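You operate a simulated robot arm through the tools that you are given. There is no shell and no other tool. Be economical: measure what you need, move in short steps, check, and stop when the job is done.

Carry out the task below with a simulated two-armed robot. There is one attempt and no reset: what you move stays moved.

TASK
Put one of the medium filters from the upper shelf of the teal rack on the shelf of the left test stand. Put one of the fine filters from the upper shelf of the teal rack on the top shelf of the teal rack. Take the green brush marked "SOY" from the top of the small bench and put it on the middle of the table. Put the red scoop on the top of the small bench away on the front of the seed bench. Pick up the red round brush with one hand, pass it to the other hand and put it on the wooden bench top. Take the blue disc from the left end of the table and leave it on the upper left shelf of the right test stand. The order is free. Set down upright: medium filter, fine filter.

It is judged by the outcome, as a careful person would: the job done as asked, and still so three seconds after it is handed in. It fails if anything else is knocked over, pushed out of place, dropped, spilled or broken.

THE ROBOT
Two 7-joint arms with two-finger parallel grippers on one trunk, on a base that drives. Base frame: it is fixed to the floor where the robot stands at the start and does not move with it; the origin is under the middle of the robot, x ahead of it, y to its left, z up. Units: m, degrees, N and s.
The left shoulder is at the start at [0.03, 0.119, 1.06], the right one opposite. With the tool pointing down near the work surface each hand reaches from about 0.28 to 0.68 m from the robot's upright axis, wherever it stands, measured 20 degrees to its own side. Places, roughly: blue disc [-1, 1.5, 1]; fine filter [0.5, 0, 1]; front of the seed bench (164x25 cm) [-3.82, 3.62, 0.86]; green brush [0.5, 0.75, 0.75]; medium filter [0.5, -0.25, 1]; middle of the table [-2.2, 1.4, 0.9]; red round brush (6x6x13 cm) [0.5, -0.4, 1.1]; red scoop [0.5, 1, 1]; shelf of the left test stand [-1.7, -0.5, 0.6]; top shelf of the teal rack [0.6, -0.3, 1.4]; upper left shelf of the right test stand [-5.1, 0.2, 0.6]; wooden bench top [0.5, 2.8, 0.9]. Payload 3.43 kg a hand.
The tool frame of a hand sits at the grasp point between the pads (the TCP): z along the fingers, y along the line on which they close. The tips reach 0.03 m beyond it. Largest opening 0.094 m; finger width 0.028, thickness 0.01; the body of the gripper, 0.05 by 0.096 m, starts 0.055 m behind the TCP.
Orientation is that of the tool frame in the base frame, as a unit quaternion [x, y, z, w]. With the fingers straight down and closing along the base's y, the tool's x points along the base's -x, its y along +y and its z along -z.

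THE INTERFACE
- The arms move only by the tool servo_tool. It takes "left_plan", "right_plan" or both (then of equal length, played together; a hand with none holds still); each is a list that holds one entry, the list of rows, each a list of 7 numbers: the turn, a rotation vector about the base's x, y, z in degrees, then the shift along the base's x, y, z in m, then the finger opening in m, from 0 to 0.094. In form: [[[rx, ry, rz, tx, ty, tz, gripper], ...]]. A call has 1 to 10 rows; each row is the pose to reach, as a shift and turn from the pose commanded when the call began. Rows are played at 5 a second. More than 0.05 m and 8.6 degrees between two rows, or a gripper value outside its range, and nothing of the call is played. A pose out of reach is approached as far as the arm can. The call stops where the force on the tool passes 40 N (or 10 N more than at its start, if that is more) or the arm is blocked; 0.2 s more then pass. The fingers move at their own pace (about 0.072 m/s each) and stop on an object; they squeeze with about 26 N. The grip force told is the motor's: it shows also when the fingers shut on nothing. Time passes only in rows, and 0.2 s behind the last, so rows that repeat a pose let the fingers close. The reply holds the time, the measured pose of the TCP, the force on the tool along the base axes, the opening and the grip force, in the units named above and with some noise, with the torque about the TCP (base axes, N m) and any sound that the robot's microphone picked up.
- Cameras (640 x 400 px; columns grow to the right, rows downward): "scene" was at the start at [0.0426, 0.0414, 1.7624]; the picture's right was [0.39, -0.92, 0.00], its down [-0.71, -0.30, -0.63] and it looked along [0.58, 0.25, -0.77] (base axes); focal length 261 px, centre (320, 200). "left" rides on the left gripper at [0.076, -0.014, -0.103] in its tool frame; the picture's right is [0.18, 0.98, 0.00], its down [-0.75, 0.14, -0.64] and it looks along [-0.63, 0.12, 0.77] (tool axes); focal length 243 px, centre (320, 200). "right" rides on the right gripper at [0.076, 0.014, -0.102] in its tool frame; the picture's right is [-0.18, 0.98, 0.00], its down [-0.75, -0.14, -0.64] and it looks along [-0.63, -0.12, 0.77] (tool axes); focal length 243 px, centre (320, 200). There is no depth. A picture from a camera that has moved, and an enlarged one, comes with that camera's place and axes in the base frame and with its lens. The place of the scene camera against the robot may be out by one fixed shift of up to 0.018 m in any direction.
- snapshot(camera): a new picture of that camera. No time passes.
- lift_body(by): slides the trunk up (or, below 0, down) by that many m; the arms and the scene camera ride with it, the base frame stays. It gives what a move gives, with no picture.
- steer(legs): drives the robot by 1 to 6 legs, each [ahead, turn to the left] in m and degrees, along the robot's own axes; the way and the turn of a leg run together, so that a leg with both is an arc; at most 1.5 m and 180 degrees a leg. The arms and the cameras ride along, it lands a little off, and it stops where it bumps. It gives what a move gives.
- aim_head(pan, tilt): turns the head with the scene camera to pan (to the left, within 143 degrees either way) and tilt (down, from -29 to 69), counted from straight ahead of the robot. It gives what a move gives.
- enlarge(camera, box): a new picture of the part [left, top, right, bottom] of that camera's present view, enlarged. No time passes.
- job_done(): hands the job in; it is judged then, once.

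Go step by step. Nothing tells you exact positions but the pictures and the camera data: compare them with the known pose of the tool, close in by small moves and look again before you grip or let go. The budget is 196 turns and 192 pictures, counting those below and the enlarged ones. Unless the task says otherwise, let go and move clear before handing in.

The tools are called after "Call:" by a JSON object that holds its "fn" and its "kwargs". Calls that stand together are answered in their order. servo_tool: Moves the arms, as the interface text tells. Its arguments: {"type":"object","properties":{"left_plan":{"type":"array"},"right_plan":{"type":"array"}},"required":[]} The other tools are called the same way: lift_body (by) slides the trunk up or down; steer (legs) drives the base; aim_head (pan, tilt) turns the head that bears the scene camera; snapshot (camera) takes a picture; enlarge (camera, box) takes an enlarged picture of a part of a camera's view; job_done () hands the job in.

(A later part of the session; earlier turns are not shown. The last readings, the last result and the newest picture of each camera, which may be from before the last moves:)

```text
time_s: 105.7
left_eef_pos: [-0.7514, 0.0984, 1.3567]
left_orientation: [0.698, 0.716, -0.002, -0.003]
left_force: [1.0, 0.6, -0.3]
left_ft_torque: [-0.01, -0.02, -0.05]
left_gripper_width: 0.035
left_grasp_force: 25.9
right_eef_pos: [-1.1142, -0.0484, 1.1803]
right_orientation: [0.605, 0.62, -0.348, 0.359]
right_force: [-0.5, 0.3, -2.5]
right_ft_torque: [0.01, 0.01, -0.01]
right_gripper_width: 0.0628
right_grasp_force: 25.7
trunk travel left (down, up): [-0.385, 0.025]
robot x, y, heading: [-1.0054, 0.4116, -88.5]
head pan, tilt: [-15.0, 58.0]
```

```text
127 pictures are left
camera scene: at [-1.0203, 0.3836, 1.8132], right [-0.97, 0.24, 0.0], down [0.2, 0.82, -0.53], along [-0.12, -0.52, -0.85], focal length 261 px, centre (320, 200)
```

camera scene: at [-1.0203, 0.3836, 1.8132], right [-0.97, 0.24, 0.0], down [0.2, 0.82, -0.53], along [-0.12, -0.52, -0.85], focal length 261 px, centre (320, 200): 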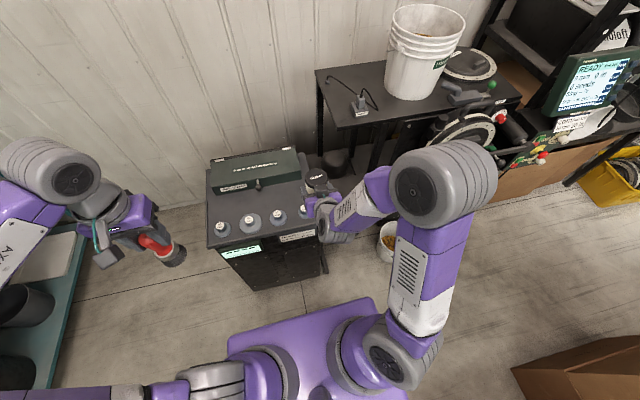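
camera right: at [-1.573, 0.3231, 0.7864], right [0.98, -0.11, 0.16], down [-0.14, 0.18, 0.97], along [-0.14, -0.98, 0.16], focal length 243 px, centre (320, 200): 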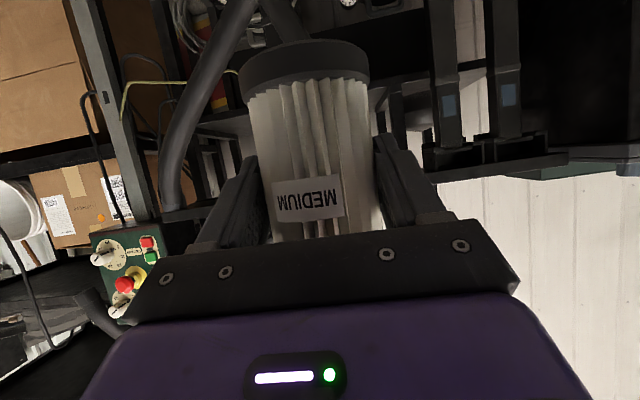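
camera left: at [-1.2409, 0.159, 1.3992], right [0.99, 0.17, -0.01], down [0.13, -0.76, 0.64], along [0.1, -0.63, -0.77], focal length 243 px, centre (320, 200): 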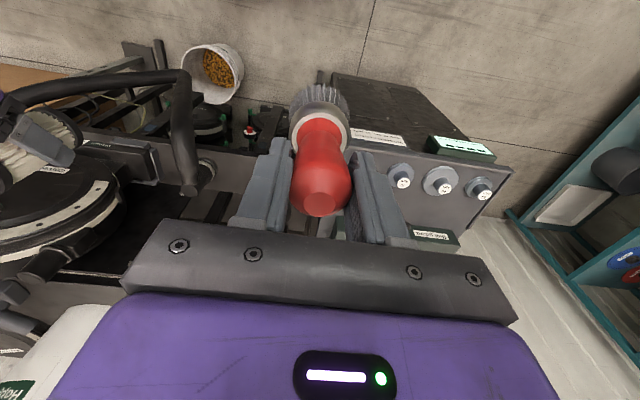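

Call:
{"fn": "servo_tool", "kwargs": {"right_plan": [[[0, 0, 0, 0.04, 0.02, 0, 0.03], [0, 0, 0, 0.08, 0.04, 0, 0.03], [0, 0, 0, 0.12, 0.06, 0, 0.03], [0, 0, 0, 0.15, 0.08, 0, 0.03]]]}}

Call:
{"fn": "enlarge", "kwargs": {"camera": "scene", "box": [260, 70, 500, 220]}}

```text
time_s: 106.7
left_eef_pos: [-0.7521, 0.0982, 1.3572]
left_orientation: [0.698, 0.717, -0.003, -0.002]
left_force: [0.1, -0.2, -1.2]
left_ft_torque: [-0.03, -0.01, 0.01]
left_gripper_width: 0.0351
left_grasp_force: 26.1
right_eef_pos: [-0.964, 0.0345, 1.1805]
right_orientation: [0.605, 0.62, -0.348, 0.358]
right_force: [0.3, 0.1, -1.7]
right_ft_torque: [0.0, -0.01, 0.0]
right_gripper_width: 0.0628
right_grasp_force: 26.2
trunk travel left (down, up): [-0.385, 0.025]
robot x, y, heading: [-1.0082, 0.409, -88.6]
head pan, tilt: [-15.0, 58.0]
```

```text
2.67 times, centred on (380, 145) of scene
camera zoom: at [-1.0189, 0.3842, 1.8132], right [-0.97, 0.24, 0.0], down [0.2, 0.82, -0.53], along [-0.13, -0.52, -0.85], focal length 696 px, centre (160, 347)
```

zoom: 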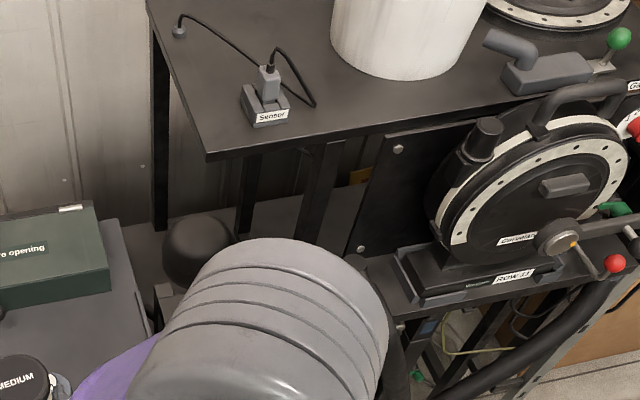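

The arm's elbow hides the gap; I'll rotate the robot left and pan the head back to look past it.

Call:
{"fn": "steer", "kwargs": {"legs": [[0, 35]]}}

Call:
{"fn": "aim_head", "kwargs": {"pan": -50, "tilt": 58}}

Call:
{"fn": "enlarge", "kwargs": {"camera": "scene", "box": [200, 70, 440, 220]}}

```text
time_s: 108.7
left_eef_pos: [-0.6208, 0.2955, 1.3566]
left_orientation: [0.453, 0.892, -0.004, -0.002]
left_force: [-0.4, 0.2, -0.7]
left_ft_torque: [0.0, 0.02, 0.01]
left_gripper_width: 0.0352
left_grasp_force: 26.0
right_eef_pos: [-0.758, 0.1225, 1.1804]
right_orientation: [0.393, 0.772, -0.225, 0.446]
right_force: [0.2, -0.6, -1.6]
right_ft_torque: [0.01, -0.01, 0.02]
right_gripper_width: 0.0631
right_grasp_force: 26.3
trunk travel left (down, up): [-0.385, 0.025]
robot x, y, heading: [-1.0066, 0.4099, -54.4]
head pan, tilt: [-15.0, 58.0]
```

```text
time_s: 109.7
left_eef_pos: [-0.6211, 0.2965, 1.3575]
left_orientation: [0.453, 0.891, -0.003, -0.001]
left_force: [0.7, -0.4, -0.9]
left_ft_torque: [0.0, 0.01, -0.03]
left_gripper_width: 0.0354
left_grasp_force: 26.1
right_eef_pos: [-0.7587, 0.1228, 1.1815]
right_orientation: [0.395, 0.771, -0.226, 0.445]
right_force: [0.1, -0.1, -1.4]
right_ft_torque: [0.0, 0.0, 0.0]
right_gripper_width: 0.0629
right_grasp_force: 25.8
trunk travel left (down, up): [-0.385, 0.025]
robot x, y, heading: [-1.0063, 0.4091, -54.0]
head pan, tilt: [-50.0, 58.0]
```

```text
2.67 times, centred on (320, 145) of scene
camera zoom: at [-1.0375, 0.3776, 1.8131], right [-0.97, 0.24, 0.0], down [0.21, 0.82, -0.53], along [-0.13, -0.51, -0.85], focal length 696 px, centre (320, 347)
```

zoom: 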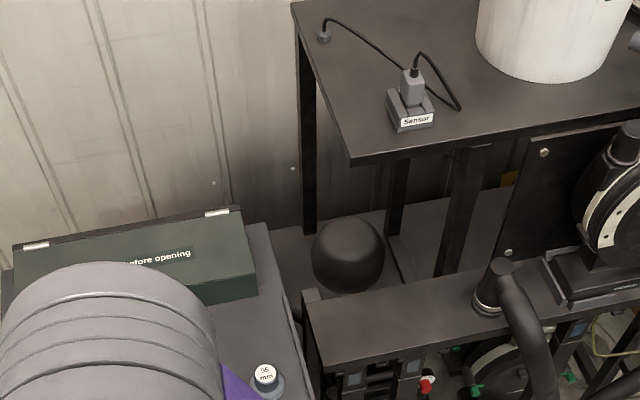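

Now I can see the gap clearly: dome at (-1.316,-0.49) r≈0.073, cart edge x≈-1.155, beam back edge y≈-0.26. Plan: stand the filter on the front beam (z≈0.92, around (-1.30,-0.195)), regrasp it from above, and lower it into the gap at about (-1.23,-0.39).

Call:
{"fn": "steer", "kwargs": {"legs": [[0, -36], [0.06, 0]]}}

Call:
{"fn": "servo_tool", "kwargs": {"right_plan": [[[0, 0, 0, -0.045, -0.01, 0, 0.03], [0, 0, 0, -0.09, -0.02, 0, 0.03], [0, 0, 0, -0.135, -0.03, 0, 0.03], [0, 0, 0, -0.18, -0.04, 0, 0.03], [0, 0, 0, -0.22, -0.05, 0, 0.03], [0, 0, 0, -0.26, -0.07, 0, 0.03], [0, 0, 0, -0.3, -0.09, 0, 0.03], [0, 0, 0, -0.33, -0.12, 0, 0.03]]]}}

Call:
{"fn": "aim_head", "kwargs": {"pan": -25, "tilt": 58}}

Call:
{"fn": "snapshot", "kwargs": {"camera": "scene"}}

Call:
{"fn": "snapshot", "kwargs": {"camera": "right"}}

```text
time_s: 112.4
left_eef_pos: [-0.7597, 0.0332, 1.3565]
left_orientation: [0.704, 0.71, -0.002, -0.001]
left_force: [-0.1, -0.4, -0.3]
left_ft_torque: [0.05, 0.03, -0.03]
left_gripper_width: 0.0349
left_grasp_force: 25.8
right_eef_pos: [-0.9727, -0.0267, 1.1802]
right_orientation: [0.612, 0.614, -0.351, 0.355]
right_force: [-0.4, -0.6, -1.6]
right_ft_torque: [0.04, -0.03, 0.03]
right_gripper_width: 0.0629
right_grasp_force: 25.9
trunk travel left (down, up): [-0.385, 0.025]
robot x, y, heading: [-1.0048, 0.3473, -90.1]
head pan, tilt: [-50.0, 58.0]
```

```text
time_s: 114.2
left_eef_pos: [-0.7596, 0.0323, 1.3557]
left_orientation: [0.705, 0.709, -0.001, -0.003]
left_force: [0.7, 0.0, -0.6]
left_ft_torque: [0.03, -0.01, 0.02]
left_gripper_width: 0.0349
left_grasp_force: 25.9
right_eef_pos: [-1.3051, -0.1469, 1.1817]
right_orientation: [0.612, 0.614, -0.35, 0.354]
right_force: [0.0, 0.5, -1.2]
right_ft_torque: [0.0, -0.01, -0.04]
right_gripper_width: 0.0627
right_grasp_force: 25.6
right hand out of reach, approached as far as the arm can: row 1, 2, 3, 4, 5
trunk travel left (down, up): [-0.385, 0.025]
robot x, y, heading: [-1.0087, 0.348, -89.8]
head pan, tilt: [-50.0, 58.0]
```

```text
time_s: 115.1
left_eef_pos: [-0.7588, 0.0342, 1.3566]
left_orientation: [0.705, 0.709, -0.002, -0.002]
left_force: [-0.3, -0.7, -1.4]
left_ft_torque: [-0.03, -0.05, -0.01]
left_gripper_width: 0.035
left_grasp_force: 26.4
right_eef_pos: [-1.3023, -0.1452, 1.1817]
right_orientation: [0.611, 0.614, -0.351, 0.355]
right_force: [-0.4, 0.2, -1.0]
right_ft_torque: [0.01, 0.03, 0.01]
right_gripper_width: 0.0634
right_grasp_force: 26.1
trunk travel left (down, up): [-0.385, 0.025]
robot x, y, heading: [-1.0051, 0.3499, -89.7]
head pan, tilt: [-25.0, 58.0]
```

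```text
124 pictures are left
camera scene: at [-1.0324, 0.3282, 1.8131], right [-0.91, 0.42, 0.0], down [0.36, 0.77, -0.53], along [-0.22, -0.48, -0.85], focal length 261 px, centre (320, 200)
```

scene: 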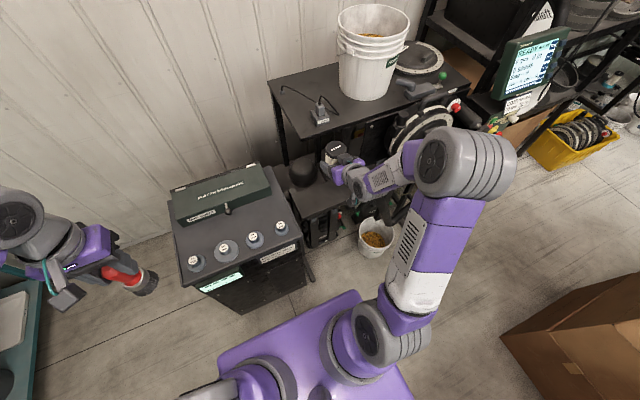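

```text
123 pictures are left
camera right: at [-1.2883, -0.0192, 1.1681], right [0.98, -0.09, 0.16], down [-0.15, 0.18, 0.97], along [-0.11, -0.98, 0.16], focal length 243 px, centre (320, 200)
```

right: 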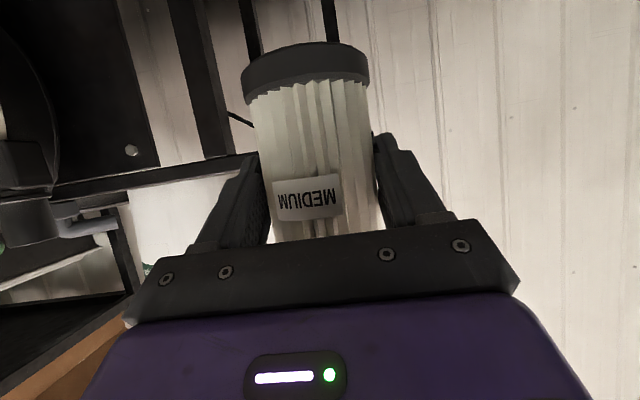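

Call:
{"fn": "servo_tool", "kwargs": {"right_plan": [[[0, 0, 0, 0, -0.02, -0.04, 0.03], [0, 0, 0, 0, -0.035, -0.08, 0.03], [0, 0, 0, 0, -0.05, -0.12, 0.03], [0, 0, 0, 0, -0.05, -0.15, 0.03], [0, 0, 0, 0, -0.05, -0.175, 0.03]]]}}

Call:
{"fn": "snapshot", "kwargs": {"camera": "right"}}

Call:
{"fn": "enlarge", "kwargs": {"camera": "scene", "box": [240, 110, 440, 235]}}

```text
time_s: 116.3
left_eef_pos: [-0.76, 0.0326, 1.3559]
left_orientation: [0.704, 0.71, -0.001, -0.002]
left_force: [0.2, -0.2, -1.3]
left_ft_torque: [0.02, 0.01, 0.01]
left_gripper_width: 0.0352
left_grasp_force: 26.0
right_eef_pos: [-1.3042, -0.196, 1.0034]
right_orientation: [0.612, 0.613, -0.351, 0.355]
right_force: [0.7, -0.9, -1.9]
right_ft_torque: [0.0, -0.01, 0.02]
right_gripper_width: 0.063
right_grasp_force: 26.0
trunk travel left (down, up): [-0.385, 0.025]
robot x, y, heading: [-1.0042, 0.3475, -89.7]
head pan, tilt: [-25.0, 58.0]
```

```text
122 pictures are left
camera right: at [-1.2888, -0.0705, 0.9912], right [0.98, -0.09, 0.16], down [-0.15, 0.18, 0.97], along [-0.11, -0.98, 0.16], focal length 243 px, centre (320, 200)
```

right: 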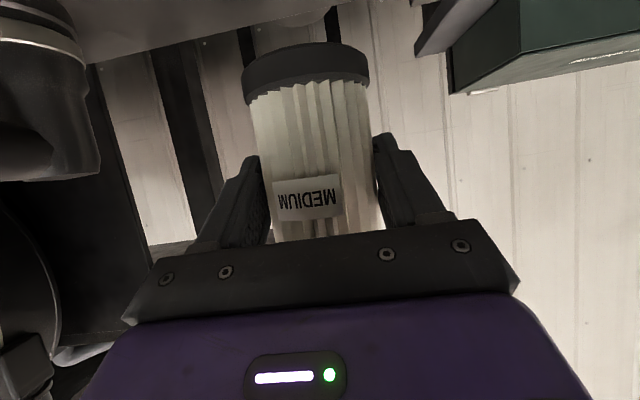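

```text
3.20 times, centred on (340, 172) of scene
camera zoom: at [-1.0326, 0.3278, 1.8131], right [-0.91, 0.42, 0.0], down [0.36, 0.77, -0.53], along [-0.22, -0.48, -0.85], focal length 835 px, centre (256, 288)
```

zoom: 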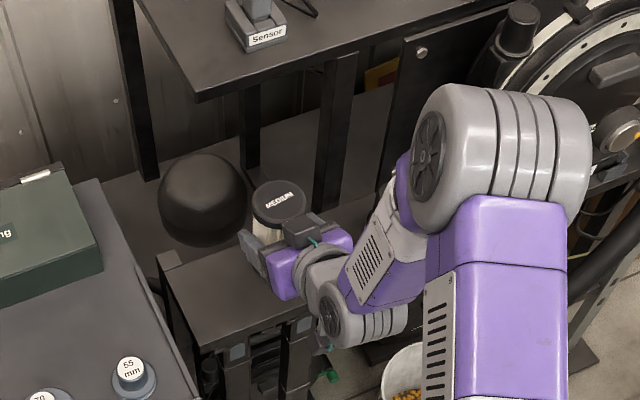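

Call:
{"fn": "servo_tool", "kwargs": {"right_plan": [[[0, 0, 0, 0, -0.01, -0.01, 0.03], [0, 0, 0, 0, -0.01, -0.022, 0.03], [0, 0, 0, 0, -0.01, -0.028, 0.03]]]}}

```text
time_s: 117.1
left_eef_pos: [-0.7578, 0.0337, 1.3566]
left_orientation: [0.705, 0.71, -0.001, -0.003]
left_force: [0.6, -0.5, -0.2]
left_ft_torque: [-0.03, -0.01, 0.05]
left_gripper_width: 0.0348
left_grasp_force: 26.5
right_eef_pos: [-1.3036, -0.2074, 0.9785]
right_orientation: [0.611, 0.614, -0.35, 0.355]
right_force: [0.2, 0.3, -1.7]
right_ft_torque: [0.0, 0.02, -0.01]
right_gripper_width: 0.0629
right_grasp_force: 25.8
trunk travel left (down, up): [-0.385, 0.025]
robot x, y, heading: [-1.0044, 0.3485, -89.8]
head pan, tilt: [-25.0, 58.0]
```

Call:
{"fn": "servo_tool", "kwargs": {"right_plan": [[[0, 0, 0, 0, 0, -0.006, 0.03], [0, 0, 0, 0, 0, -0.012, 0.03]]]}}

Call:
{"fn": "enlarge", "kwargs": {"camera": "scene", "box": [240, 110, 440, 235]}}

```text
time_s: 117.7
left_eef_pos: [-0.7593, 0.0327, 1.3564]
left_orientation: [0.705, 0.71, -0.002, -0.002]
left_force: [0.3, 0.6, -0.3]
left_ft_torque: [0.02, -0.01, 0.0]
left_gripper_width: 0.0349
left_grasp_force: 25.7
right_eef_pos: [-1.3017, -0.2059, 0.9648]
right_orientation: [0.611, 0.614, -0.352, 0.355]
right_force: [0.3, 0.6, -0.4]
right_ft_torque: [0.04, -0.01, -0.02]
right_gripper_width: 0.0632
right_grasp_force: 26.1
trunk travel left (down, up): [-0.385, 0.025]
robot x, y, heading: [-1.0077, 0.3521, -89.7]
head pan, tilt: [-25.0, 58.0]
```

```text
3.20 times, centred on (340, 172) of scene
camera zoom: at [-1.0323, 0.3281, 1.8131], right [-0.91, 0.42, 0.0], down [0.36, 0.77, -0.53], along [-0.22, -0.48, -0.85], focal length 835 px, centre (256, 288)
```

zoom: 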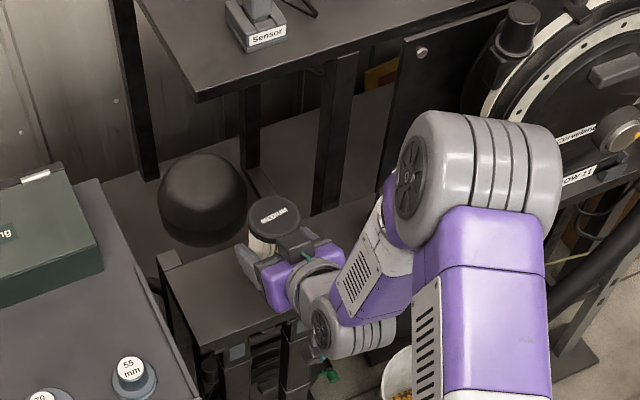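

Call:
{"fn": "servo_tool", "kwargs": {"right_plan": [[[0, 0, 0, 0, 0.004, -0.005, 0.03], [0, 0, 0, 0, 0.004, -0.01, 0.03]]]}}

```text
time_s: 118.3
left_eef_pos: [-0.7586, 0.0334, 1.3564]
left_orientation: [0.705, 0.709, -0.001, -0.002]
left_force: [-0.3, -0.3, -0.9]
left_ft_torque: [-0.01, -0.02, 0.0]
left_gripper_width: 0.0351
left_grasp_force: 25.2
right_eef_pos: [-1.3011, -0.2017, 0.9551]
right_orientation: [0.611, 0.615, -0.35, 0.355]
right_force: [-0.6, 0.3, -1.1]
right_ft_torque: [0.02, 0.03, 0.01]
right_gripper_width: 0.063
right_grasp_force: 25.8
trunk travel left (down, up): [-0.385, 0.025]
robot x, y, heading: [-1.0095, 0.3488, -89.6]
head pan, tilt: [-25.0, 58.0]
```

Call:
{"fn": "servo_tool", "kwargs": {"right_plan": [[[0, 0, 0, 0, 0, -0.005, 0.03], [0, 0, 0, 0, 0, -0.01, 0.03]]]}}

```text
time_s: 118.9
left_eef_pos: [-0.7587, 0.0345, 1.3568]
left_orientation: [0.704, 0.71, -0.002, -0.002]
left_force: [0.2, -0.1, -0.4]
left_ft_torque: [-0.01, 0.02, 0.0]
left_gripper_width: 0.0351
left_grasp_force: 26.4
right_eef_pos: [-1.3024, -0.2019, 0.9443]
right_orientation: [0.612, 0.613, -0.351, 0.355]
right_force: [-0.7, 0.4, -0.7]
right_ft_torque: [0.01, 0.01, 0.01]
right_gripper_width: 0.0632
right_grasp_force: 25.9
trunk travel left (down, up): [-0.385, 0.025]
robot x, y, heading: [-1.0084, 0.3474, -89.9]
head pan, tilt: [-25.0, 58.0]
```

Call:
{"fn": "snapshot", "kwargs": {"camera": "right"}}

Call:
{"fn": "enlarge", "kwargs": {"camera": "scene", "box": [260, 140, 380, 215]}}

```text
119 pictures are left
camera right: at [-1.2874, -0.0762, 0.9313], right [0.98, -0.09, 0.16], down [-0.15, 0.18, 0.97], along [-0.11, -0.98, 0.16], focal length 243 px, centre (320, 200)
```

right: 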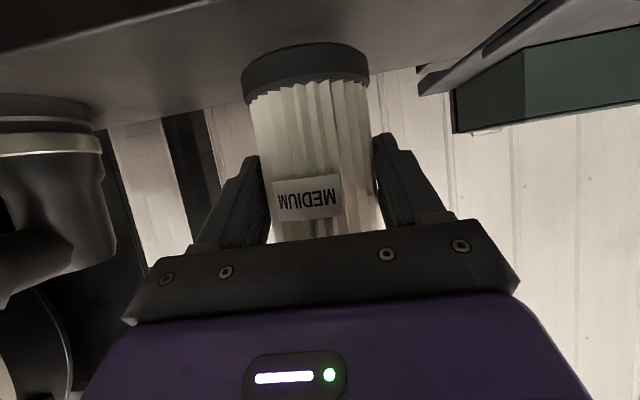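

```text
5.33 times, centred on (320, 178) of scene
camera zoom: at [-1.0323, 0.3282, 1.8131], right [-0.91, 0.42, 0.0], down [0.36, 0.77, -0.53], along [-0.22, -0.48, -0.85], focal length 1392 px, centre (320, 320)
```

zoom: 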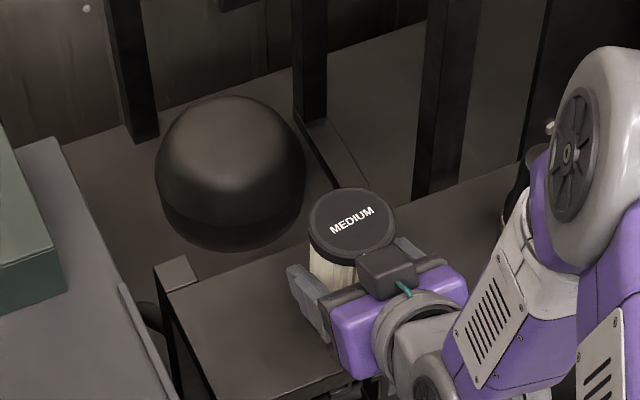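

Beam top is at z≈0.873, y from -0.16 to -0.29. I'll center and go down to contact.

Call:
{"fn": "servo_tool", "kwargs": {"right_plan": [[[0, 0, 0, 0, -0.015, 0, 0.03], [0, 0, 0, 0, -0.015, -0.006, 0.03], [0, 0, 0, 0, -0.015, -0.012, 0.03]]]}}

Call:
{"fn": "servo_tool", "kwargs": {"right_plan": [[[0, 0, 0, 0, 0, -0.004, 0.03], [0, 0, 0, 0, 0, -0.008, 0.03]]]}}

```text
time_s: 119.7
left_eef_pos: [-0.7589, 0.0338, 1.3562]
left_orientation: [0.705, 0.709, -0.002, -0.002]
left_force: [-0.5, -0.1, -2.4]
left_ft_torque: [0.02, 0.02, 0.01]
left_gripper_width: 0.0349
left_grasp_force: 25.9
right_eef_pos: [-1.302, -0.2178, 0.9341]
right_orientation: [0.611, 0.614, -0.351, 0.355]
right_force: [-0.1, -1.1, -2.3]
right_ft_torque: [-0.02, 0.04, -0.01]
right_gripper_width: 0.063
right_grasp_force: 25.8
trunk travel left (down, up): [-0.385, 0.025]
robot x, y, heading: [-1.0075, 0.3526, -89.9]
head pan, tilt: [-25.0, 58.0]
```

```text
time_s: 120.3
left_eef_pos: [-0.7568, 0.0369, 1.3582]
left_orientation: [0.705, 0.709, -0.003, -0.002]
left_force: [-0.5, -0.3, -1.4]
left_ft_torque: [0.05, 0.0, 0.01]
left_gripper_width: 0.0349
left_grasp_force: 26.3
right_eef_pos: [-1.301, -0.2184, 0.9284]
right_orientation: [0.609, 0.613, -0.354, 0.358]
right_force: [0.8, 3.4, 17.8]
right_ft_torque: [0.29, 0.07, -0.04]
right_gripper_width: 0.063
right_grasp_force: 26.5
trunk travel left (down, up): [-0.385, 0.025]
robot x, y, heading: [-1.0031, 0.352, -89.9]
head pan, tilt: [-25.0, 58.0]
```

Contact: the beam top is at ~0.874. Release and back out.

Call:
{"fn": "servo_tool", "kwargs": {"right_plan": [[[0, 0, 0, 0, 0, 0.004, 0.03], [0, 0, 0, 0, 0, 0.004, 0.064], [0, 0, 0, 0, 0, 0.004, 0.085], [0, 0, 0, 0, 0, 0.004, 0.094], [0, 0, 0, 0, 0, 0.004, 0.094], [0, 0, 0, 0, 0.03, 0.004, 0.094], [0, 0, 0, 0, 0.07, 0.004, 0.094], [0, 0, 0, 0, 0.1, 0.03, 0.094], [0, 0, 0, 0, 0.12, 0.07, 0.094]]]}}

Call:
{"fn": "snapshot", "kwargs": {"camera": "scene"}}

Call:
{"fn": "snapshot", "kwargs": {"camera": "right"}}

```text
time_s: 122.3
left_eef_pos: [-0.7571, 0.0343, 1.3576]
left_orientation: [0.705, 0.709, -0.003, -0.002]
left_force: [0.2, -0.5, -0.6]
left_ft_torque: [-0.01, 0.0, 0.0]
left_gripper_width: 0.0348
left_grasp_force: 26.2
right_eef_pos: [-1.3004, -0.0957, 0.998]
right_orientation: [0.611, 0.614, -0.351, 0.356]
right_force: [0.6, 0.7, 0.7]
right_ft_torque: [0.03, 0.02, -0.01]
right_gripper_width: 0.0942
right_grasp_force: 0.0
trunk travel left (down, up): [-0.385, 0.025]
robot x, y, heading: [-1.0026, 0.347, -89.9]
head pan, tilt: [-25.0, 58.0]
```

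```text
117 pictures are left
camera scene: at [-1.0317, 0.3299, 1.8132], right [-0.91, 0.42, 0.0], down [0.36, 0.77, -0.53], along [-0.22, -0.48, -0.85], focal length 261 px, centre (320, 200)
```

scene: 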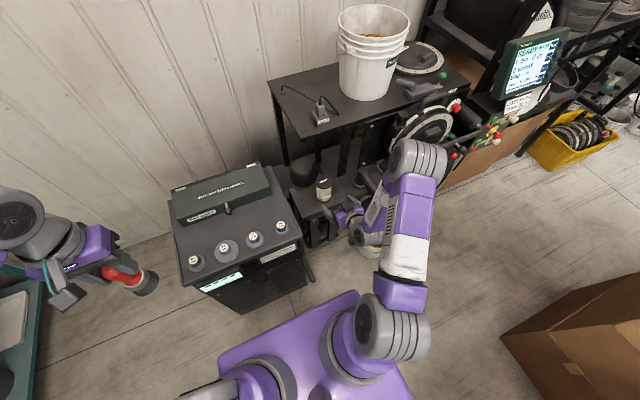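

```text
116 pictures are left
camera right: at [-1.2861, 0.031, 0.9837], right [0.98, -0.09, 0.16], down [-0.15, 0.18, 0.97], along [-0.11, -0.98, 0.16], focal length 243 px, centre (320, 200)
```

right: 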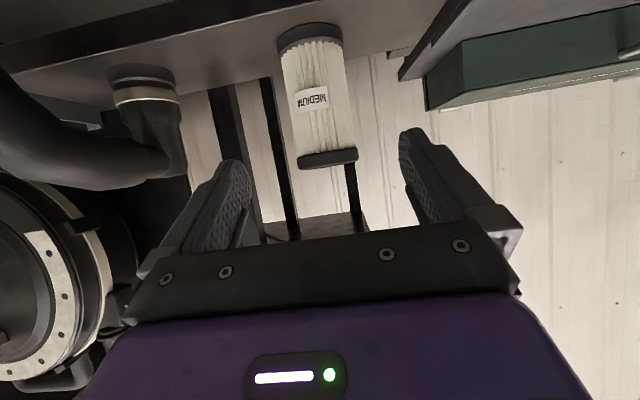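

The filter stands safely on the beam, but the right elbow flares into the table top for the final reach; the left arm (elbow flaring over the cart) suits it better. So I'll deliver the brush in the left hand to the wooden bench first, then come back.

Call:
{"fn": "steer", "kwargs": {"legs": [[-0.25, 0], [0, 90], [0.65, 0], [0, 90], [1.3, 0]]}}

Call:
{"fn": "aim_head", "kwargs": {"pan": -35, "tilt": 35}}

Call:
{"fn": "snapshot", "kwargs": {"camera": "scene"}}

```text
time_s: 141.2
left_eef_pos: [-0.6157, 2.231, 1.3569]
left_orientation: [0.714, -0.701, 0.002, -0.003]
left_force: [-0.4, 0.2, -0.9]
left_ft_torque: [-0.01, 0.01, 0.04]
left_gripper_width: 0.0352
left_grasp_force: 26.4
right_eef_pos: [-0.0743, 2.3683, 0.9968]
right_orientation: [0.617, -0.608, -0.358, -0.349]
right_force: [0.6, -0.2, -0.1]
right_ft_torque: [-0.01, 0.03, 0.0]
right_gripper_width: 0.0941
right_grasp_force: 0.0
trunk travel left (down, up): [-0.385, 0.025]
robot x, y, heading: [-0.3661, 1.9225, 90.9]
head pan, tilt: [-25.0, 58.0]
```

```text
time_s: 142.1
left_eef_pos: [-0.6145, 2.231, 1.3574]
left_orientation: [0.713, -0.701, 0.002, -0.002]
left_force: [0.0, 0.8, -1.2]
left_ft_torque: [0.02, -0.01, 0.0]
left_gripper_width: 0.0349
left_grasp_force: 26.1
right_eef_pos: [-0.0749, 2.3683, 0.9968]
right_orientation: [0.617, -0.608, -0.358, -0.349]
right_force: [-0.8, -0.5, -1.1]
right_ft_torque: [-0.02, -0.01, -0.02]
right_gripper_width: 0.094
right_grasp_force: 0.1
trunk travel left (down, up): [-0.385, 0.025]
robot x, y, heading: [-0.3657, 1.9176, 90.9]
head pan, tilt: [-35.0, 35.0]
```

```text
115 pictures are left
camera scene: at [-0.3125, 1.9729, 1.845], right [0.83, -0.56, 0.0], down [-0.32, -0.48, -0.82], along [0.46, 0.68, -0.57], focal length 261 px, centre (320, 200)
```

scene: 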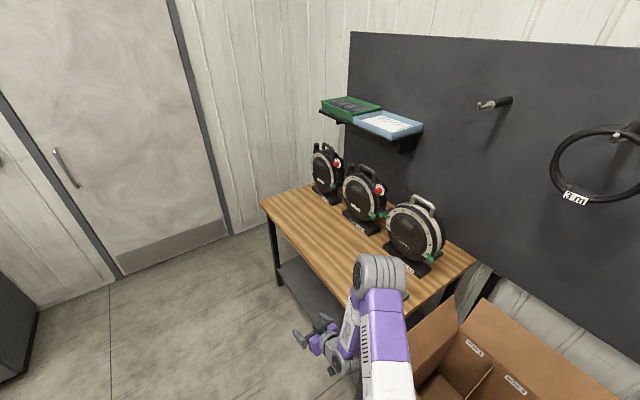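

The wooden bench spans x≈0.15–0.75, y≈2.28–3.27 with a free front strip. I'll retract the right hand a bit, drive up and turn to face it.

Call:
{"fn": "servo_tool", "kwargs": {"right_plan": [[[0, 0, 0, -0.02, -0.03, 0.03, 0.06], [0, 0, 0, -0.04, -0.06, 0.06, 0.03], [0, 0, 0, -0.06, -0.09, 0.09, 0.01], [0, 0, 0, -0.08, -0.11, 0.12, 0.01]]]}}

Call:
{"fn": "steer", "kwargs": {"legs": [[0.68, 0], [0, -91]]}}

Call:
{"fn": "aim_head", "kwargs": {"pan": 10, "tilt": 50}}

Call:
{"fn": "snapshot", "kwargs": {"camera": "scene"}}

Call:
{"fn": "snapshot", "kwargs": {"camera": "left"}}

```text
time_s: 143.1
left_eef_pos: [-0.6157, 2.2299, 1.3588]
left_orientation: [0.712, -0.702, 0.002, -0.003]
left_force: [-0.3, -0.1, -0.8]
left_ft_torque: [0.01, -0.03, 0.04]
left_gripper_width: 0.0349
left_grasp_force: 25.8
right_eef_pos: [-0.1114, 2.3434, 1.0826]
right_orientation: [0.618, -0.607, -0.357, -0.348]
right_force: [-0.3, -0.3, 0.0]
right_ft_torque: [0.01, 0.0, -0.04]
right_gripper_width: 0.0102
right_grasp_force: 0.2
right hand out of reach, approached as far as the arm can: row 2, 3, 4
trunk travel left (down, up): [-0.385, 0.025]
robot x, y, heading: [-0.3599, 1.9184, 90.8]
head pan, tilt: [-35.0, 35.0]
```

```text
time_s: 150.6
left_eef_pos: [-0.0556, 2.8364, 1.3568]
left_orientation: [-0.008, 1.0, -0.004, 0.0]
left_force: [-0.9, 0.3, -0.7]
left_ft_torque: [-0.02, 0.03, -0.03]
left_gripper_width: 0.035
left_grasp_force: 25.9
right_eef_pos: [0.0555, 2.3329, 1.0822]
right_orientation: [-0.005, 0.867, 0.005, 0.499]
right_force: [0.8, 0.5, -0.4]
right_ft_torque: [0.01, 0.02, 0.0]
right_gripper_width: 0.0101
right_grasp_force: 0.1
trunk travel left (down, up): [-0.385, 0.025]
robot x, y, heading: [-0.3695, 2.5897, 0.8]
head pan, tilt: [-35.0, 35.0]
```

```text
time_s: 151.7
left_eef_pos: [-0.0572, 2.8368, 1.3571]
left_orientation: [-0.007, 1.0, -0.004, 0.0]
left_force: [0.0, 0.0, -0.7]
left_ft_torque: [-0.02, 0.0, 0.0]
left_gripper_width: 0.035
left_grasp_force: 25.9
right_eef_pos: [0.0561, 2.3336, 1.0807]
right_orientation: [-0.005, 0.866, 0.005, 0.5]
right_force: [0.1, -0.5, -0.3]
right_ft_torque: [-0.01, 0.02, -0.02]
right_gripper_width: 0.0097
right_grasp_force: 0.1
trunk travel left (down, up): [-0.385, 0.025]
robot x, y, heading: [-0.3703, 2.5884, 0.9]
head pan, tilt: [10.0, 50.0]
```

```text
114 pictures are left
camera scene: at [-0.3221, 2.6128, 1.8234], right [0.19, -0.98, 0.0], down [-0.75, -0.14, -0.64], along [0.63, 0.12, -0.77], focal length 261 px, centre (320, 200)
```

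scene: 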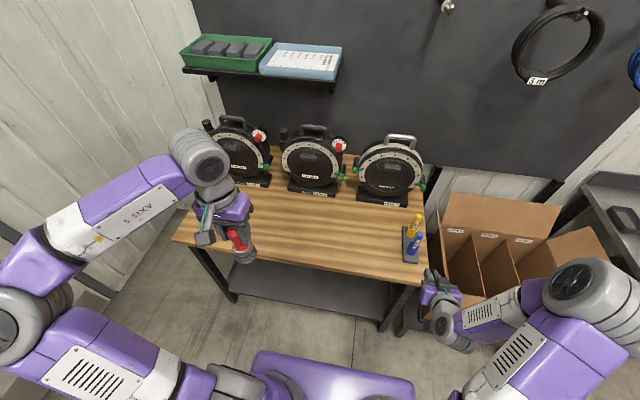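

```text
113 pictures are left
camera left: at [-0.1339, 2.8222, 1.4593], right [-0.2, 0.98, -0.01], down [0.75, 0.16, 0.64], along [0.63, 0.12, -0.77], focal length 243 px, centre (320, 200)
```

left: 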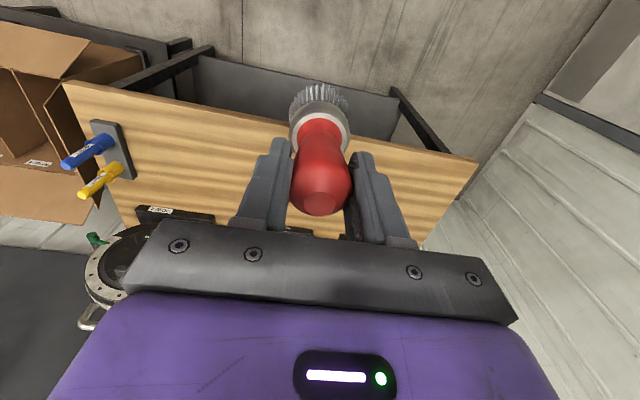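

Free wood surface between the front edge and the reels. I'll drive 10 cm closer and lower the brush at about (0.25, 2.82).

Call:
{"fn": "steer", "kwargs": {"legs": [[0.1, 0]]}}

Call:
{"fn": "servo_tool", "kwargs": {"left_plan": [[[0, 0, 0, 0.03, 0, -0.03, 0.01], [0, 0, 0, 0.06, 0, -0.06, 0.01], [0, 0, 0, 0.09, 0, -0.09, 0.01], [0, 0, 0, 0.12, 0, -0.12, 0.01], [0, 0, 0, 0.15, 0, -0.15, 0.01], [0, 0, 0, 0.18, 0, -0.19, 0.01], [0, 0, 0, 0.2, 0, -0.23, 0.01], [0, 0, 0, 0.2, 0, -0.27, 0.01], [0, 0, 0, 0.2, 0, -0.3, 0.01]]]}}

Call:
{"fn": "snapshot", "kwargs": {"camera": "left"}}

Call:
{"fn": "enlarge", "kwargs": {"camera": "scene", "box": [160, 120, 360, 245]}}

```text
time_s: 152.8
left_eef_pos: [0.0431, 2.839, 1.3576]
left_orientation: [-0.009, 1.0, -0.003, -0.001]
left_force: [0.3, -0.3, -0.6]
left_ft_torque: [0.01, 0.03, 0.0]
left_gripper_width: 0.0349
left_grasp_force: 25.7
right_eef_pos: [0.1556, 2.3347, 1.0813]
right_orientation: [-0.006, 0.867, 0.006, 0.499]
right_force: [0.3, -0.1, -0.4]
right_ft_torque: [-0.01, 0.02, -0.01]
right_gripper_width: 0.0104
right_grasp_force: 0.1
trunk travel left (down, up): [-0.385, 0.025]
robot x, y, heading: [-0.2695, 2.5921, 0.6]
head pan, tilt: [10.0, 50.0]
```

```text
time_s: 154.8
left_eef_pos: [0.2451, 2.8377, 1.0548]
left_orientation: [-0.007, 1.0, -0.004, 0.001]
left_force: [0.0, 0.3, -0.3]
left_ft_torque: [0.0, 0.03, 0.02]
left_gripper_width: 0.0348
left_grasp_force: 26.4
right_eef_pos: [0.1581, 2.3353, 1.0814]
right_orientation: [-0.007, 0.867, 0.006, 0.499]
right_force: [-0.7, 0.0, -0.9]
right_ft_torque: [0.01, -0.03, -0.02]
right_gripper_width: 0.0098
right_grasp_force: 0.1
trunk travel left (down, up): [-0.385, 0.025]
robot x, y, heading: [-0.2702, 2.5868, 0.8]
head pan, tilt: [10.0, 50.0]
```

```text
112 pictures are left
camera left: at [0.1679, 2.8228, 1.1573], right [-0.2, 0.98, -0.01], down [0.75, 0.16, 0.64], along [0.63, 0.12, -0.77], focal length 243 px, centre (320, 200)
```

left: 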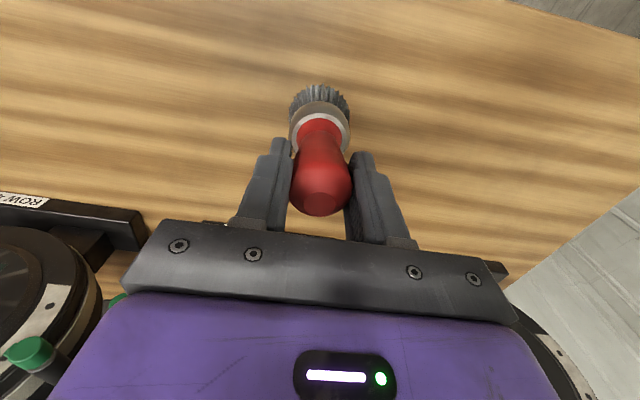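

```text
3.20 times, centred on (260, 182) of scene
camera zoom: at [-0.2211, 2.6144, 1.8233], right [0.19, -0.98, 0.0], down [-0.75, -0.14, -0.64], along [0.63, 0.12, -0.77], focal length 835 px, centre (512, 256)
```

zoom: 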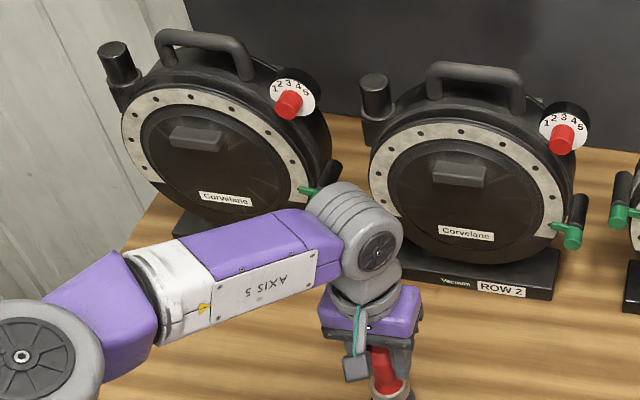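

Call:
{"fn": "servo_tool", "kwargs": {"left_plan": [[[0, 0, 0, -0.02, 0, -0.01, 0.01], [0, 0, 0, -0.02, 0, -0.025, 0.01], [0, 0, 0, -0.02, 0, -0.036, 0.01]]]}}

Call:
{"fn": "servo_tool", "kwargs": {"left_plan": [[[0, 0, 0, 0, 0, -0.005, 0.01], [0, 0, 0, 0, 0, -0.01, 0.01]]]}}

```text
time_s: 155.6
left_eef_pos: [0.2244, 2.8387, 1.0202]
left_orientation: [-0.009, 1.0, -0.002, 0.0]
left_force: [-0.3, -0.5, -0.8]
left_ft_torque: [0.01, -0.02, 0.0]
left_gripper_width: 0.0352
left_grasp_force: 25.9
right_eef_pos: [0.1574, 2.3352, 1.0806]
right_orientation: [-0.005, 0.866, 0.005, 0.499]
right_force: [0.0, -0.4, -1.1]
right_ft_torque: [0.0, 0.0, -0.01]
right_gripper_width: 0.01
right_grasp_force: 0.0
trunk travel left (down, up): [-0.385, 0.025]
robot x, y, heading: [-0.27, 2.5863, 0.9]
head pan, tilt: [10.0, 50.0]
```

```text
time_s: 156.2
left_eef_pos: [0.2233, 2.8382, 1.0104]
left_orientation: [-0.009, 1.0, -0.003, 0.0]
left_force: [1.0, 0.0, -1.3]
left_ft_torque: [0.01, 0.02, 0.01]
left_gripper_width: 0.035
left_grasp_force: 26.1
right_eef_pos: [0.1569, 2.3351, 1.0811]
right_orientation: [-0.007, 0.866, 0.006, 0.499]
right_force: [0.1, 0.2, -0.3]
right_ft_torque: [0.0, 0.0, -0.01]
right_gripper_width: 0.0099
right_grasp_force: 0.1
trunk travel left (down, up): [-0.385, 0.025]
robot x, y, heading: [-0.274, 2.5899, 0.5]
head pan, tilt: [10.0, 50.0]
```

Call:
{"fn": "servo_tool", "kwargs": {"left_plan": [[[0, 0, 0, 0, 0, -0.005, 0.01], [0, 0, 0, 0, 0, -0.01, 0.01]]]}}

Call:
{"fn": "snapshot", "kwargs": {"camera": "left"}}

```text
time_s: 156.8
left_eef_pos: [0.2231, 2.8385, 1.0026]
left_orientation: [-0.009, 1.0, -0.004, 0.0]
left_force: [0.3, -1.1, -1.2]
left_ft_torque: [0.03, 0.04, -0.01]
left_gripper_width: 0.0354
left_grasp_force: 26.2
right_eef_pos: [0.1552, 2.3353, 1.0808]
right_orientation: [-0.006, 0.866, 0.005, 0.499]
right_force: [0.8, -0.6, -0.3]
right_ft_torque: [0.02, -0.01, 0.01]
right_gripper_width: 0.0099
right_grasp_force: 0.1
trunk travel left (down, up): [-0.385, 0.025]
robot x, y, heading: [-0.2722, 2.5883, 0.7]
head pan, tilt: [10.0, 50.0]
```

```text
110 pictures are left
camera left: at [0.1466, 2.8234, 1.1038], right [-0.2, 0.98, -0.01], down [0.75, 0.16, 0.64], along [0.63, 0.12, -0.77], focal length 243 px, centre (320, 200)
```

left: 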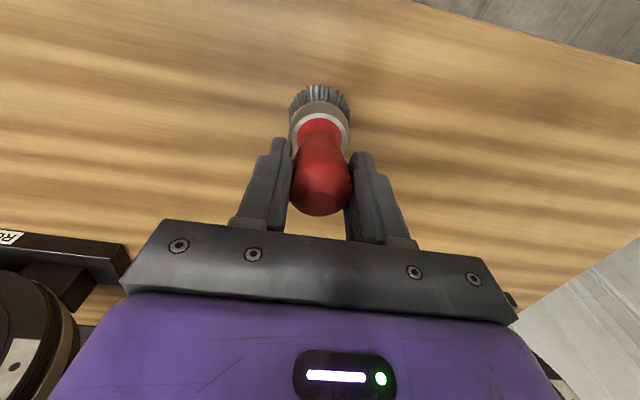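

Call:
{"fn": "servo_tool", "kwargs": {"left_plan": [[[0, 0, 0, 0, 0, -0.004, 0.01], [0, 0, 0, 0, 0, -0.008, 0.01], [0, 0, 0, 0, 0, -0.012, 0.01]]]}}

Call:
{"fn": "servo_tool", "kwargs": {"left_plan": [[[0, 0, 0, 0, 0, -0.003, 0.01], [0, 0, 0, 0, 0, -0.006, 0.01]]]}}

```text
time_s: 157.6
left_eef_pos: [0.2231, 2.8387, 0.9886]
left_orientation: [-0.008, 1.0, -0.003, 0.0]
left_force: [0.0, -0.2, -0.7]
left_ft_torque: [0.05, -0.01, 0.0]
left_gripper_width: 0.0352
left_grasp_force: 26.3
right_eef_pos: [0.1563, 2.3363, 1.0811]
right_orientation: [-0.006, 0.866, 0.005, 0.5]
right_force: [0.6, 0.3, -0.3]
right_ft_torque: [0.03, 0.01, 0.0]
right_gripper_width: 0.0098
right_grasp_force: 0.0
trunk travel left (down, up): [-0.385, 0.025]
robot x, y, heading: [-0.2678, 2.5913, 0.9]
head pan, tilt: [10.0, 50.0]
```

```text
time_s: 158.2
left_eef_pos: [0.2224, 2.8387, 0.9829]
left_orientation: [-0.008, 1.0, -0.003, 0.001]
left_force: [1.1, 0.1, -1.5]
left_ft_torque: [0.02, -0.02, 0.01]
left_gripper_width: 0.035
left_grasp_force: 26.4
right_eef_pos: [0.1565, 2.3348, 1.0819]
right_orientation: [-0.007, 0.867, 0.006, 0.499]
right_force: [-0.1, -0.5, -0.2]
right_ft_torque: [0.0, 0.01, 0.01]
right_gripper_width: 0.0099
right_grasp_force: 0.0
trunk travel left (down, up): [-0.385, 0.025]
robot x, y, heading: [-0.2703, 2.589, 0.8]
head pan, tilt: [10.0, 50.0]
```

Call:
{"fn": "servo_tool", "kwargs": {"left_plan": [[[0, 0, 0, 0, 0, -0.004, 0.01], [0, 0, 0, 0, 0, -0.008, 0.01]]]}}

Call:
{"fn": "servo_tool", "kwargs": {"left_plan": [[[0, 0, 0, 0, 0, -0.004, 0.01], [0, 0, 0, 0, 0, -0.008, 0.01]]]}}

Call:
{"fn": "enlarge", "kwargs": {"camera": "scene", "box": [200, 180, 360, 280]}}

```text
time_s: 158.8
left_eef_pos: [0.2224, 2.8403, 0.9745]
left_orientation: [-0.008, 1.0, -0.004, 0.0]
left_force: [0.1, -0.4, -0.9]
left_ft_torque: [0.02, 0.02, 0.03]
left_gripper_width: 0.0352
left_grasp_force: 25.8
right_eef_pos: [0.1556, 2.3353, 1.0827]
right_orientation: [-0.006, 0.867, 0.005, 0.499]
right_force: [0.1, 0.4, 0.2]
right_ft_torque: [-0.01, -0.02, -0.02]
right_gripper_width: 0.0101
right_grasp_force: 0.1
trunk travel left (down, up): [-0.385, 0.025]
robot x, y, heading: [-0.2706, 2.5874, 0.8]
head pan, tilt: [10.0, 50.0]
```

```text
time_s: 159.4
left_eef_pos: [0.2227, 2.8375, 0.9682]
left_orientation: [-0.007, 1.0, -0.003, 0.004]
left_force: [2.6, -0.7, 18.5]
left_ft_torque: [0.02, 0.22, 0.0]
left_gripper_width: 0.0346
left_grasp_force: 26.1
right_eef_pos: [0.1553, 2.3344, 1.0828]
right_orientation: [-0.006, 0.866, 0.006, 0.5]
right_force: [-0.1, -0.5, 1.1]
right_ft_torque: [-0.01, 0.01, -0.01]
right_gripper_width: 0.0101
right_grasp_force: 0.1
trunk travel left (down, up): [-0.385, 0.025]
robot x, y, heading: [-0.2718, 2.5864, 0.3]
head pan, tilt: [10.0, 50.0]
```

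```text
4.00 times, centred on (280, 230) of scene
camera zoom: at [-0.2241, 2.6129, 1.8237], right [0.19, -0.98, 0.0], down [-0.75, -0.14, -0.64], along [0.63, 0.12, -0.77], focal length 1044 px, centre (480, 80)
```

zoom: 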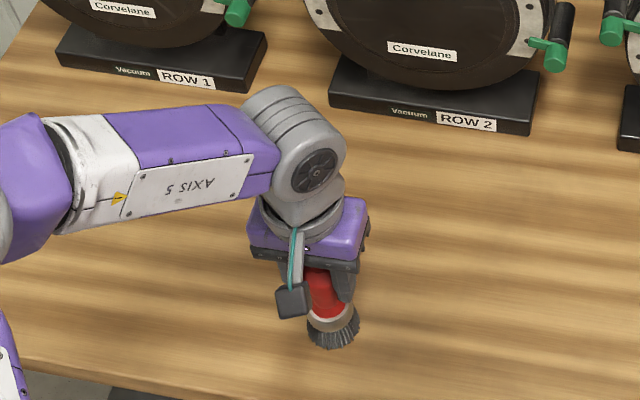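

Contact. Ease off, release, and rise.

Call:
{"fn": "servo_tool", "kwargs": {"left_plan": [[[0, 0, 0, 0, 0, 0.005, 0.01], [0, 0, 0, 0, 0, 0.005, 0.04], [0, 0, 0, 0, 0, 0.005, 0.07], [0, 0, 0, 0, 0, 0.005, 0.094], [0, 0, 0, 0, 0, 0.005, 0.094], [0, 0, 0, 0, 0, 0.04, 0.094], [0, 0, 0, 0, 0, 0.08, 0.094], [0, 0, 0, 0, 0, 0.12, 0.094], [0, 0, 0, -0.03, 0, 0.16, 0.094]]]}}

Call:
{"fn": "snapshot", "kwargs": {"camera": "left"}}

```text
time_s: 161.4
left_eef_pos: [0.1909, 2.8372, 1.1294]
left_orientation: [-0.008, 1.0, -0.003, 0.001]
left_force: [0.5, -0.1, 0.6]
left_ft_torque: [-0.01, 0.02, 0.02]
left_gripper_width: 0.0941
left_grasp_force: 0.1
right_eef_pos: [0.1543, 2.3348, 1.0821]
right_orientation: [-0.006, 0.866, 0.005, 0.5]
right_force: [-0.3, 0.1, 0.1]
right_ft_torque: [-0.02, 0.01, -0.03]
right_gripper_width: 0.0101
right_grasp_force: 0.0
trunk travel left (down, up): [-0.385, 0.025]
robot x, y, heading: [-0.268, 2.5889, 0.9]
head pan, tilt: [10.0, 50.0]
```

```text
108 pictures are left
camera left: at [0.1141, 2.8233, 1.2314], right [-0.2, 0.98, -0.01], down [0.75, 0.16, 0.64], along [0.63, 0.12, -0.77], focal length 243 px, centre (320, 200)
```

left: 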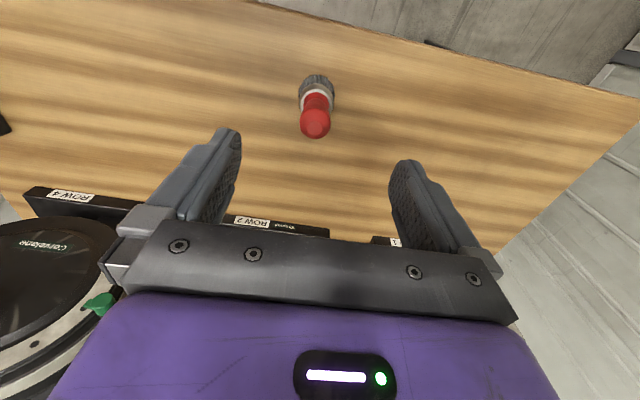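

The brush stands upright on the wooden bench. Now back to the left stand to finish the medium filter with the left hand.

Call:
{"fn": "steer", "kwargs": {"legs": [[-0.06, 0], [0, -91], [1.5, 0], [0.42, 0], [0, -90], [1.0, 0]]}}

Call:
{"fn": "steer", "kwargs": {"legs": [[0, 90]]}}

Call:
{"fn": "aim_head", "kwargs": {"pan": 0, "tilt": 50}}

Call:
{"fn": "snapshot", "kwargs": {"camera": "scene"}}

```text
time_s: 184.1
left_eef_pos: [-1.7989, 0.3728, 1.1285]
left_orientation: [1.0, 0.017, 0.0, -0.004]
left_force: [0.6, 0.6, -0.3]
left_ft_torque: [0.0, -0.01, 0.0]
left_gripper_width: 0.0941
left_grasp_force: 0.0
right_eef_pos: [-1.7718, 0.8772, 1.0807]
right_orientation: [0.867, 0.015, -0.499, 0.011]
right_force: [0.0, -0.4, -0.2]
right_ft_torque: [0.01, 0.0, 0.0]
right_gripper_width: 0.0098
right_grasp_force: 0.1
trunk travel left (down, up): [-0.385, 0.025]
robot x, y, heading: [-1.3415, 0.6356, -178.3]
head pan, tilt: [10.0, 50.0]
```

```text
time_s: 188.3
left_eef_pos: [-1.078, 0.1757, 1.1286]
left_orientation: [0.691, 0.722, -0.003, -0.002]
left_force: [0.0, 0.1, -0.4]
left_ft_torque: [-0.02, 0.01, 0.0]
left_gripper_width: 0.094
left_grasp_force: 0.0
right_eef_pos: [-1.5824, 0.198, 1.082]
right_orientation: [0.601, 0.624, -0.345, 0.36]
right_force: [0.3, 0.5, 0.0]
right_ft_torque: [-0.01, 0.02, 0.01]
right_gripper_width: 0.0102
right_grasp_force: 0.1
trunk travel left (down, up): [-0.385, 0.025]
robot x, y, heading: [-1.3414, 0.6311, -87.7]
head pan, tilt: [10.0, 50.0]
```

```text
time_s: 189.0
left_eef_pos: [-1.0781, 0.1754, 1.1279]
left_orientation: [0.692, 0.722, -0.003, -0.003]
left_force: [-0.6, 0.0, -1.6]
left_ft_torque: [0.02, -0.01, 0.03]
left_gripper_width: 0.0938
left_grasp_force: 0.0
right_eef_pos: [-1.5832, 0.1986, 1.0808]
right_orientation: [0.6, 0.625, -0.345, 0.361]
right_force: [-0.5, 0.4, -1.3]
right_ft_torque: [0.0, 0.0, 0.0]
right_gripper_width: 0.01
right_grasp_force: 0.2
trunk travel left (down, up): [-0.385, 0.025]
robot x, y, heading: [-1.3398, 0.6321, -87.8]
head pan, tilt: [0.0, 50.0]
```

```text
107 pictures are left
camera scene: at [-1.3363, 0.5962, 1.8233], right [-1.0, -0.04, 0.0], down [-0.03, 0.77, -0.64], along [0.03, -0.64, -0.77], focal length 261 px, centre (320, 200)
```

scene: 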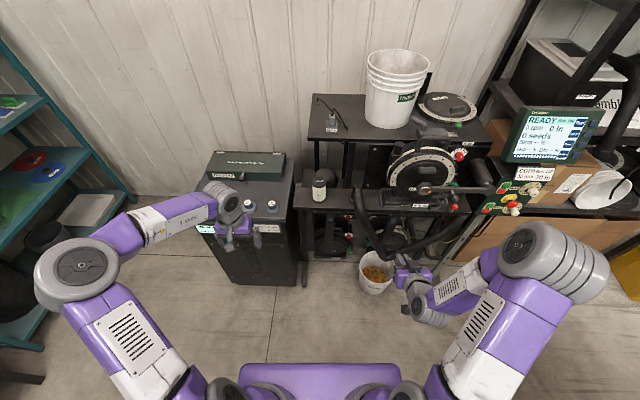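

Filter still stands on the beam. I'll shift 9 cm toward +x and approach.

Call:
{"fn": "steer", "kwargs": {"legs": [[0, 88], [0.09, 0], [0, -90], [0.3, 0]]}}

Call:
{"fn": "snapshot", "kwargs": {"camera": "scene"}}

Call:
{"fn": "snapshot", "kwargs": {"camera": "left"}}

```text
time_s: 199.3
left_eef_pos: [-0.9591, -0.1208, 1.1275]
left_orientation: [0.683, 0.73, -0.002, -0.001]
left_force: [-0.6, -0.3, 0.6]
left_ft_torque: [0.01, -0.03, 0.01]
left_gripper_width: 0.0939
left_grasp_force: 0.1
right_eef_pos: [-1.4632, -0.1077, 1.0815]
right_orientation: [0.593, 0.631, -0.341, 0.365]
right_force: [-0.9, -0.2, -0.1]
right_ft_torque: [-0.02, 0.01, 0.03]
right_gripper_width: 0.0102
right_grasp_force: 0.1
trunk travel left (down, up): [-0.385, 0.025]
robot x, y, heading: [-1.2344, 0.3306, -86.2]
head pan, tilt: [0.0, 50.0]
```

```text
106 pictures are left
camera scene: at [-1.2262, 0.2952, 1.8233], right [-1.0, -0.06, 0.0], down [-0.05, 0.76, -0.64], along [0.04, -0.64, -0.77], focal length 261 px, centre (320, 200)
```

scene: 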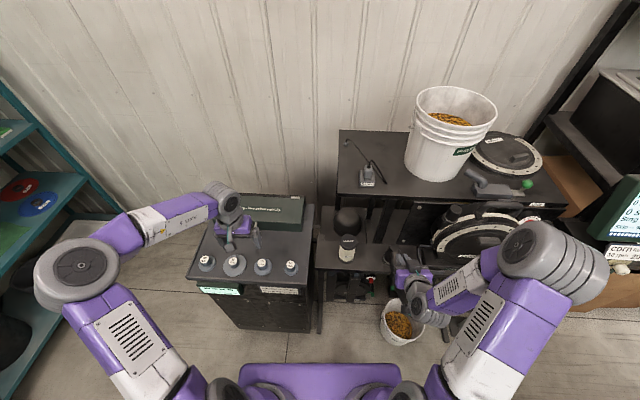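

```text
105 pictures are left
camera left: at [-0.9782, -0.0441, 1.2302], right [0.97, 0.25, -0.01], down [0.19, -0.74, 0.64], along [0.16, -0.62, -0.77], focal length 243 px, centre (320, 200)
```

left: 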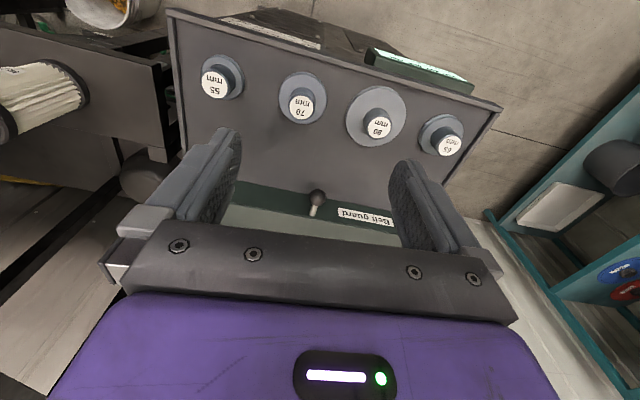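

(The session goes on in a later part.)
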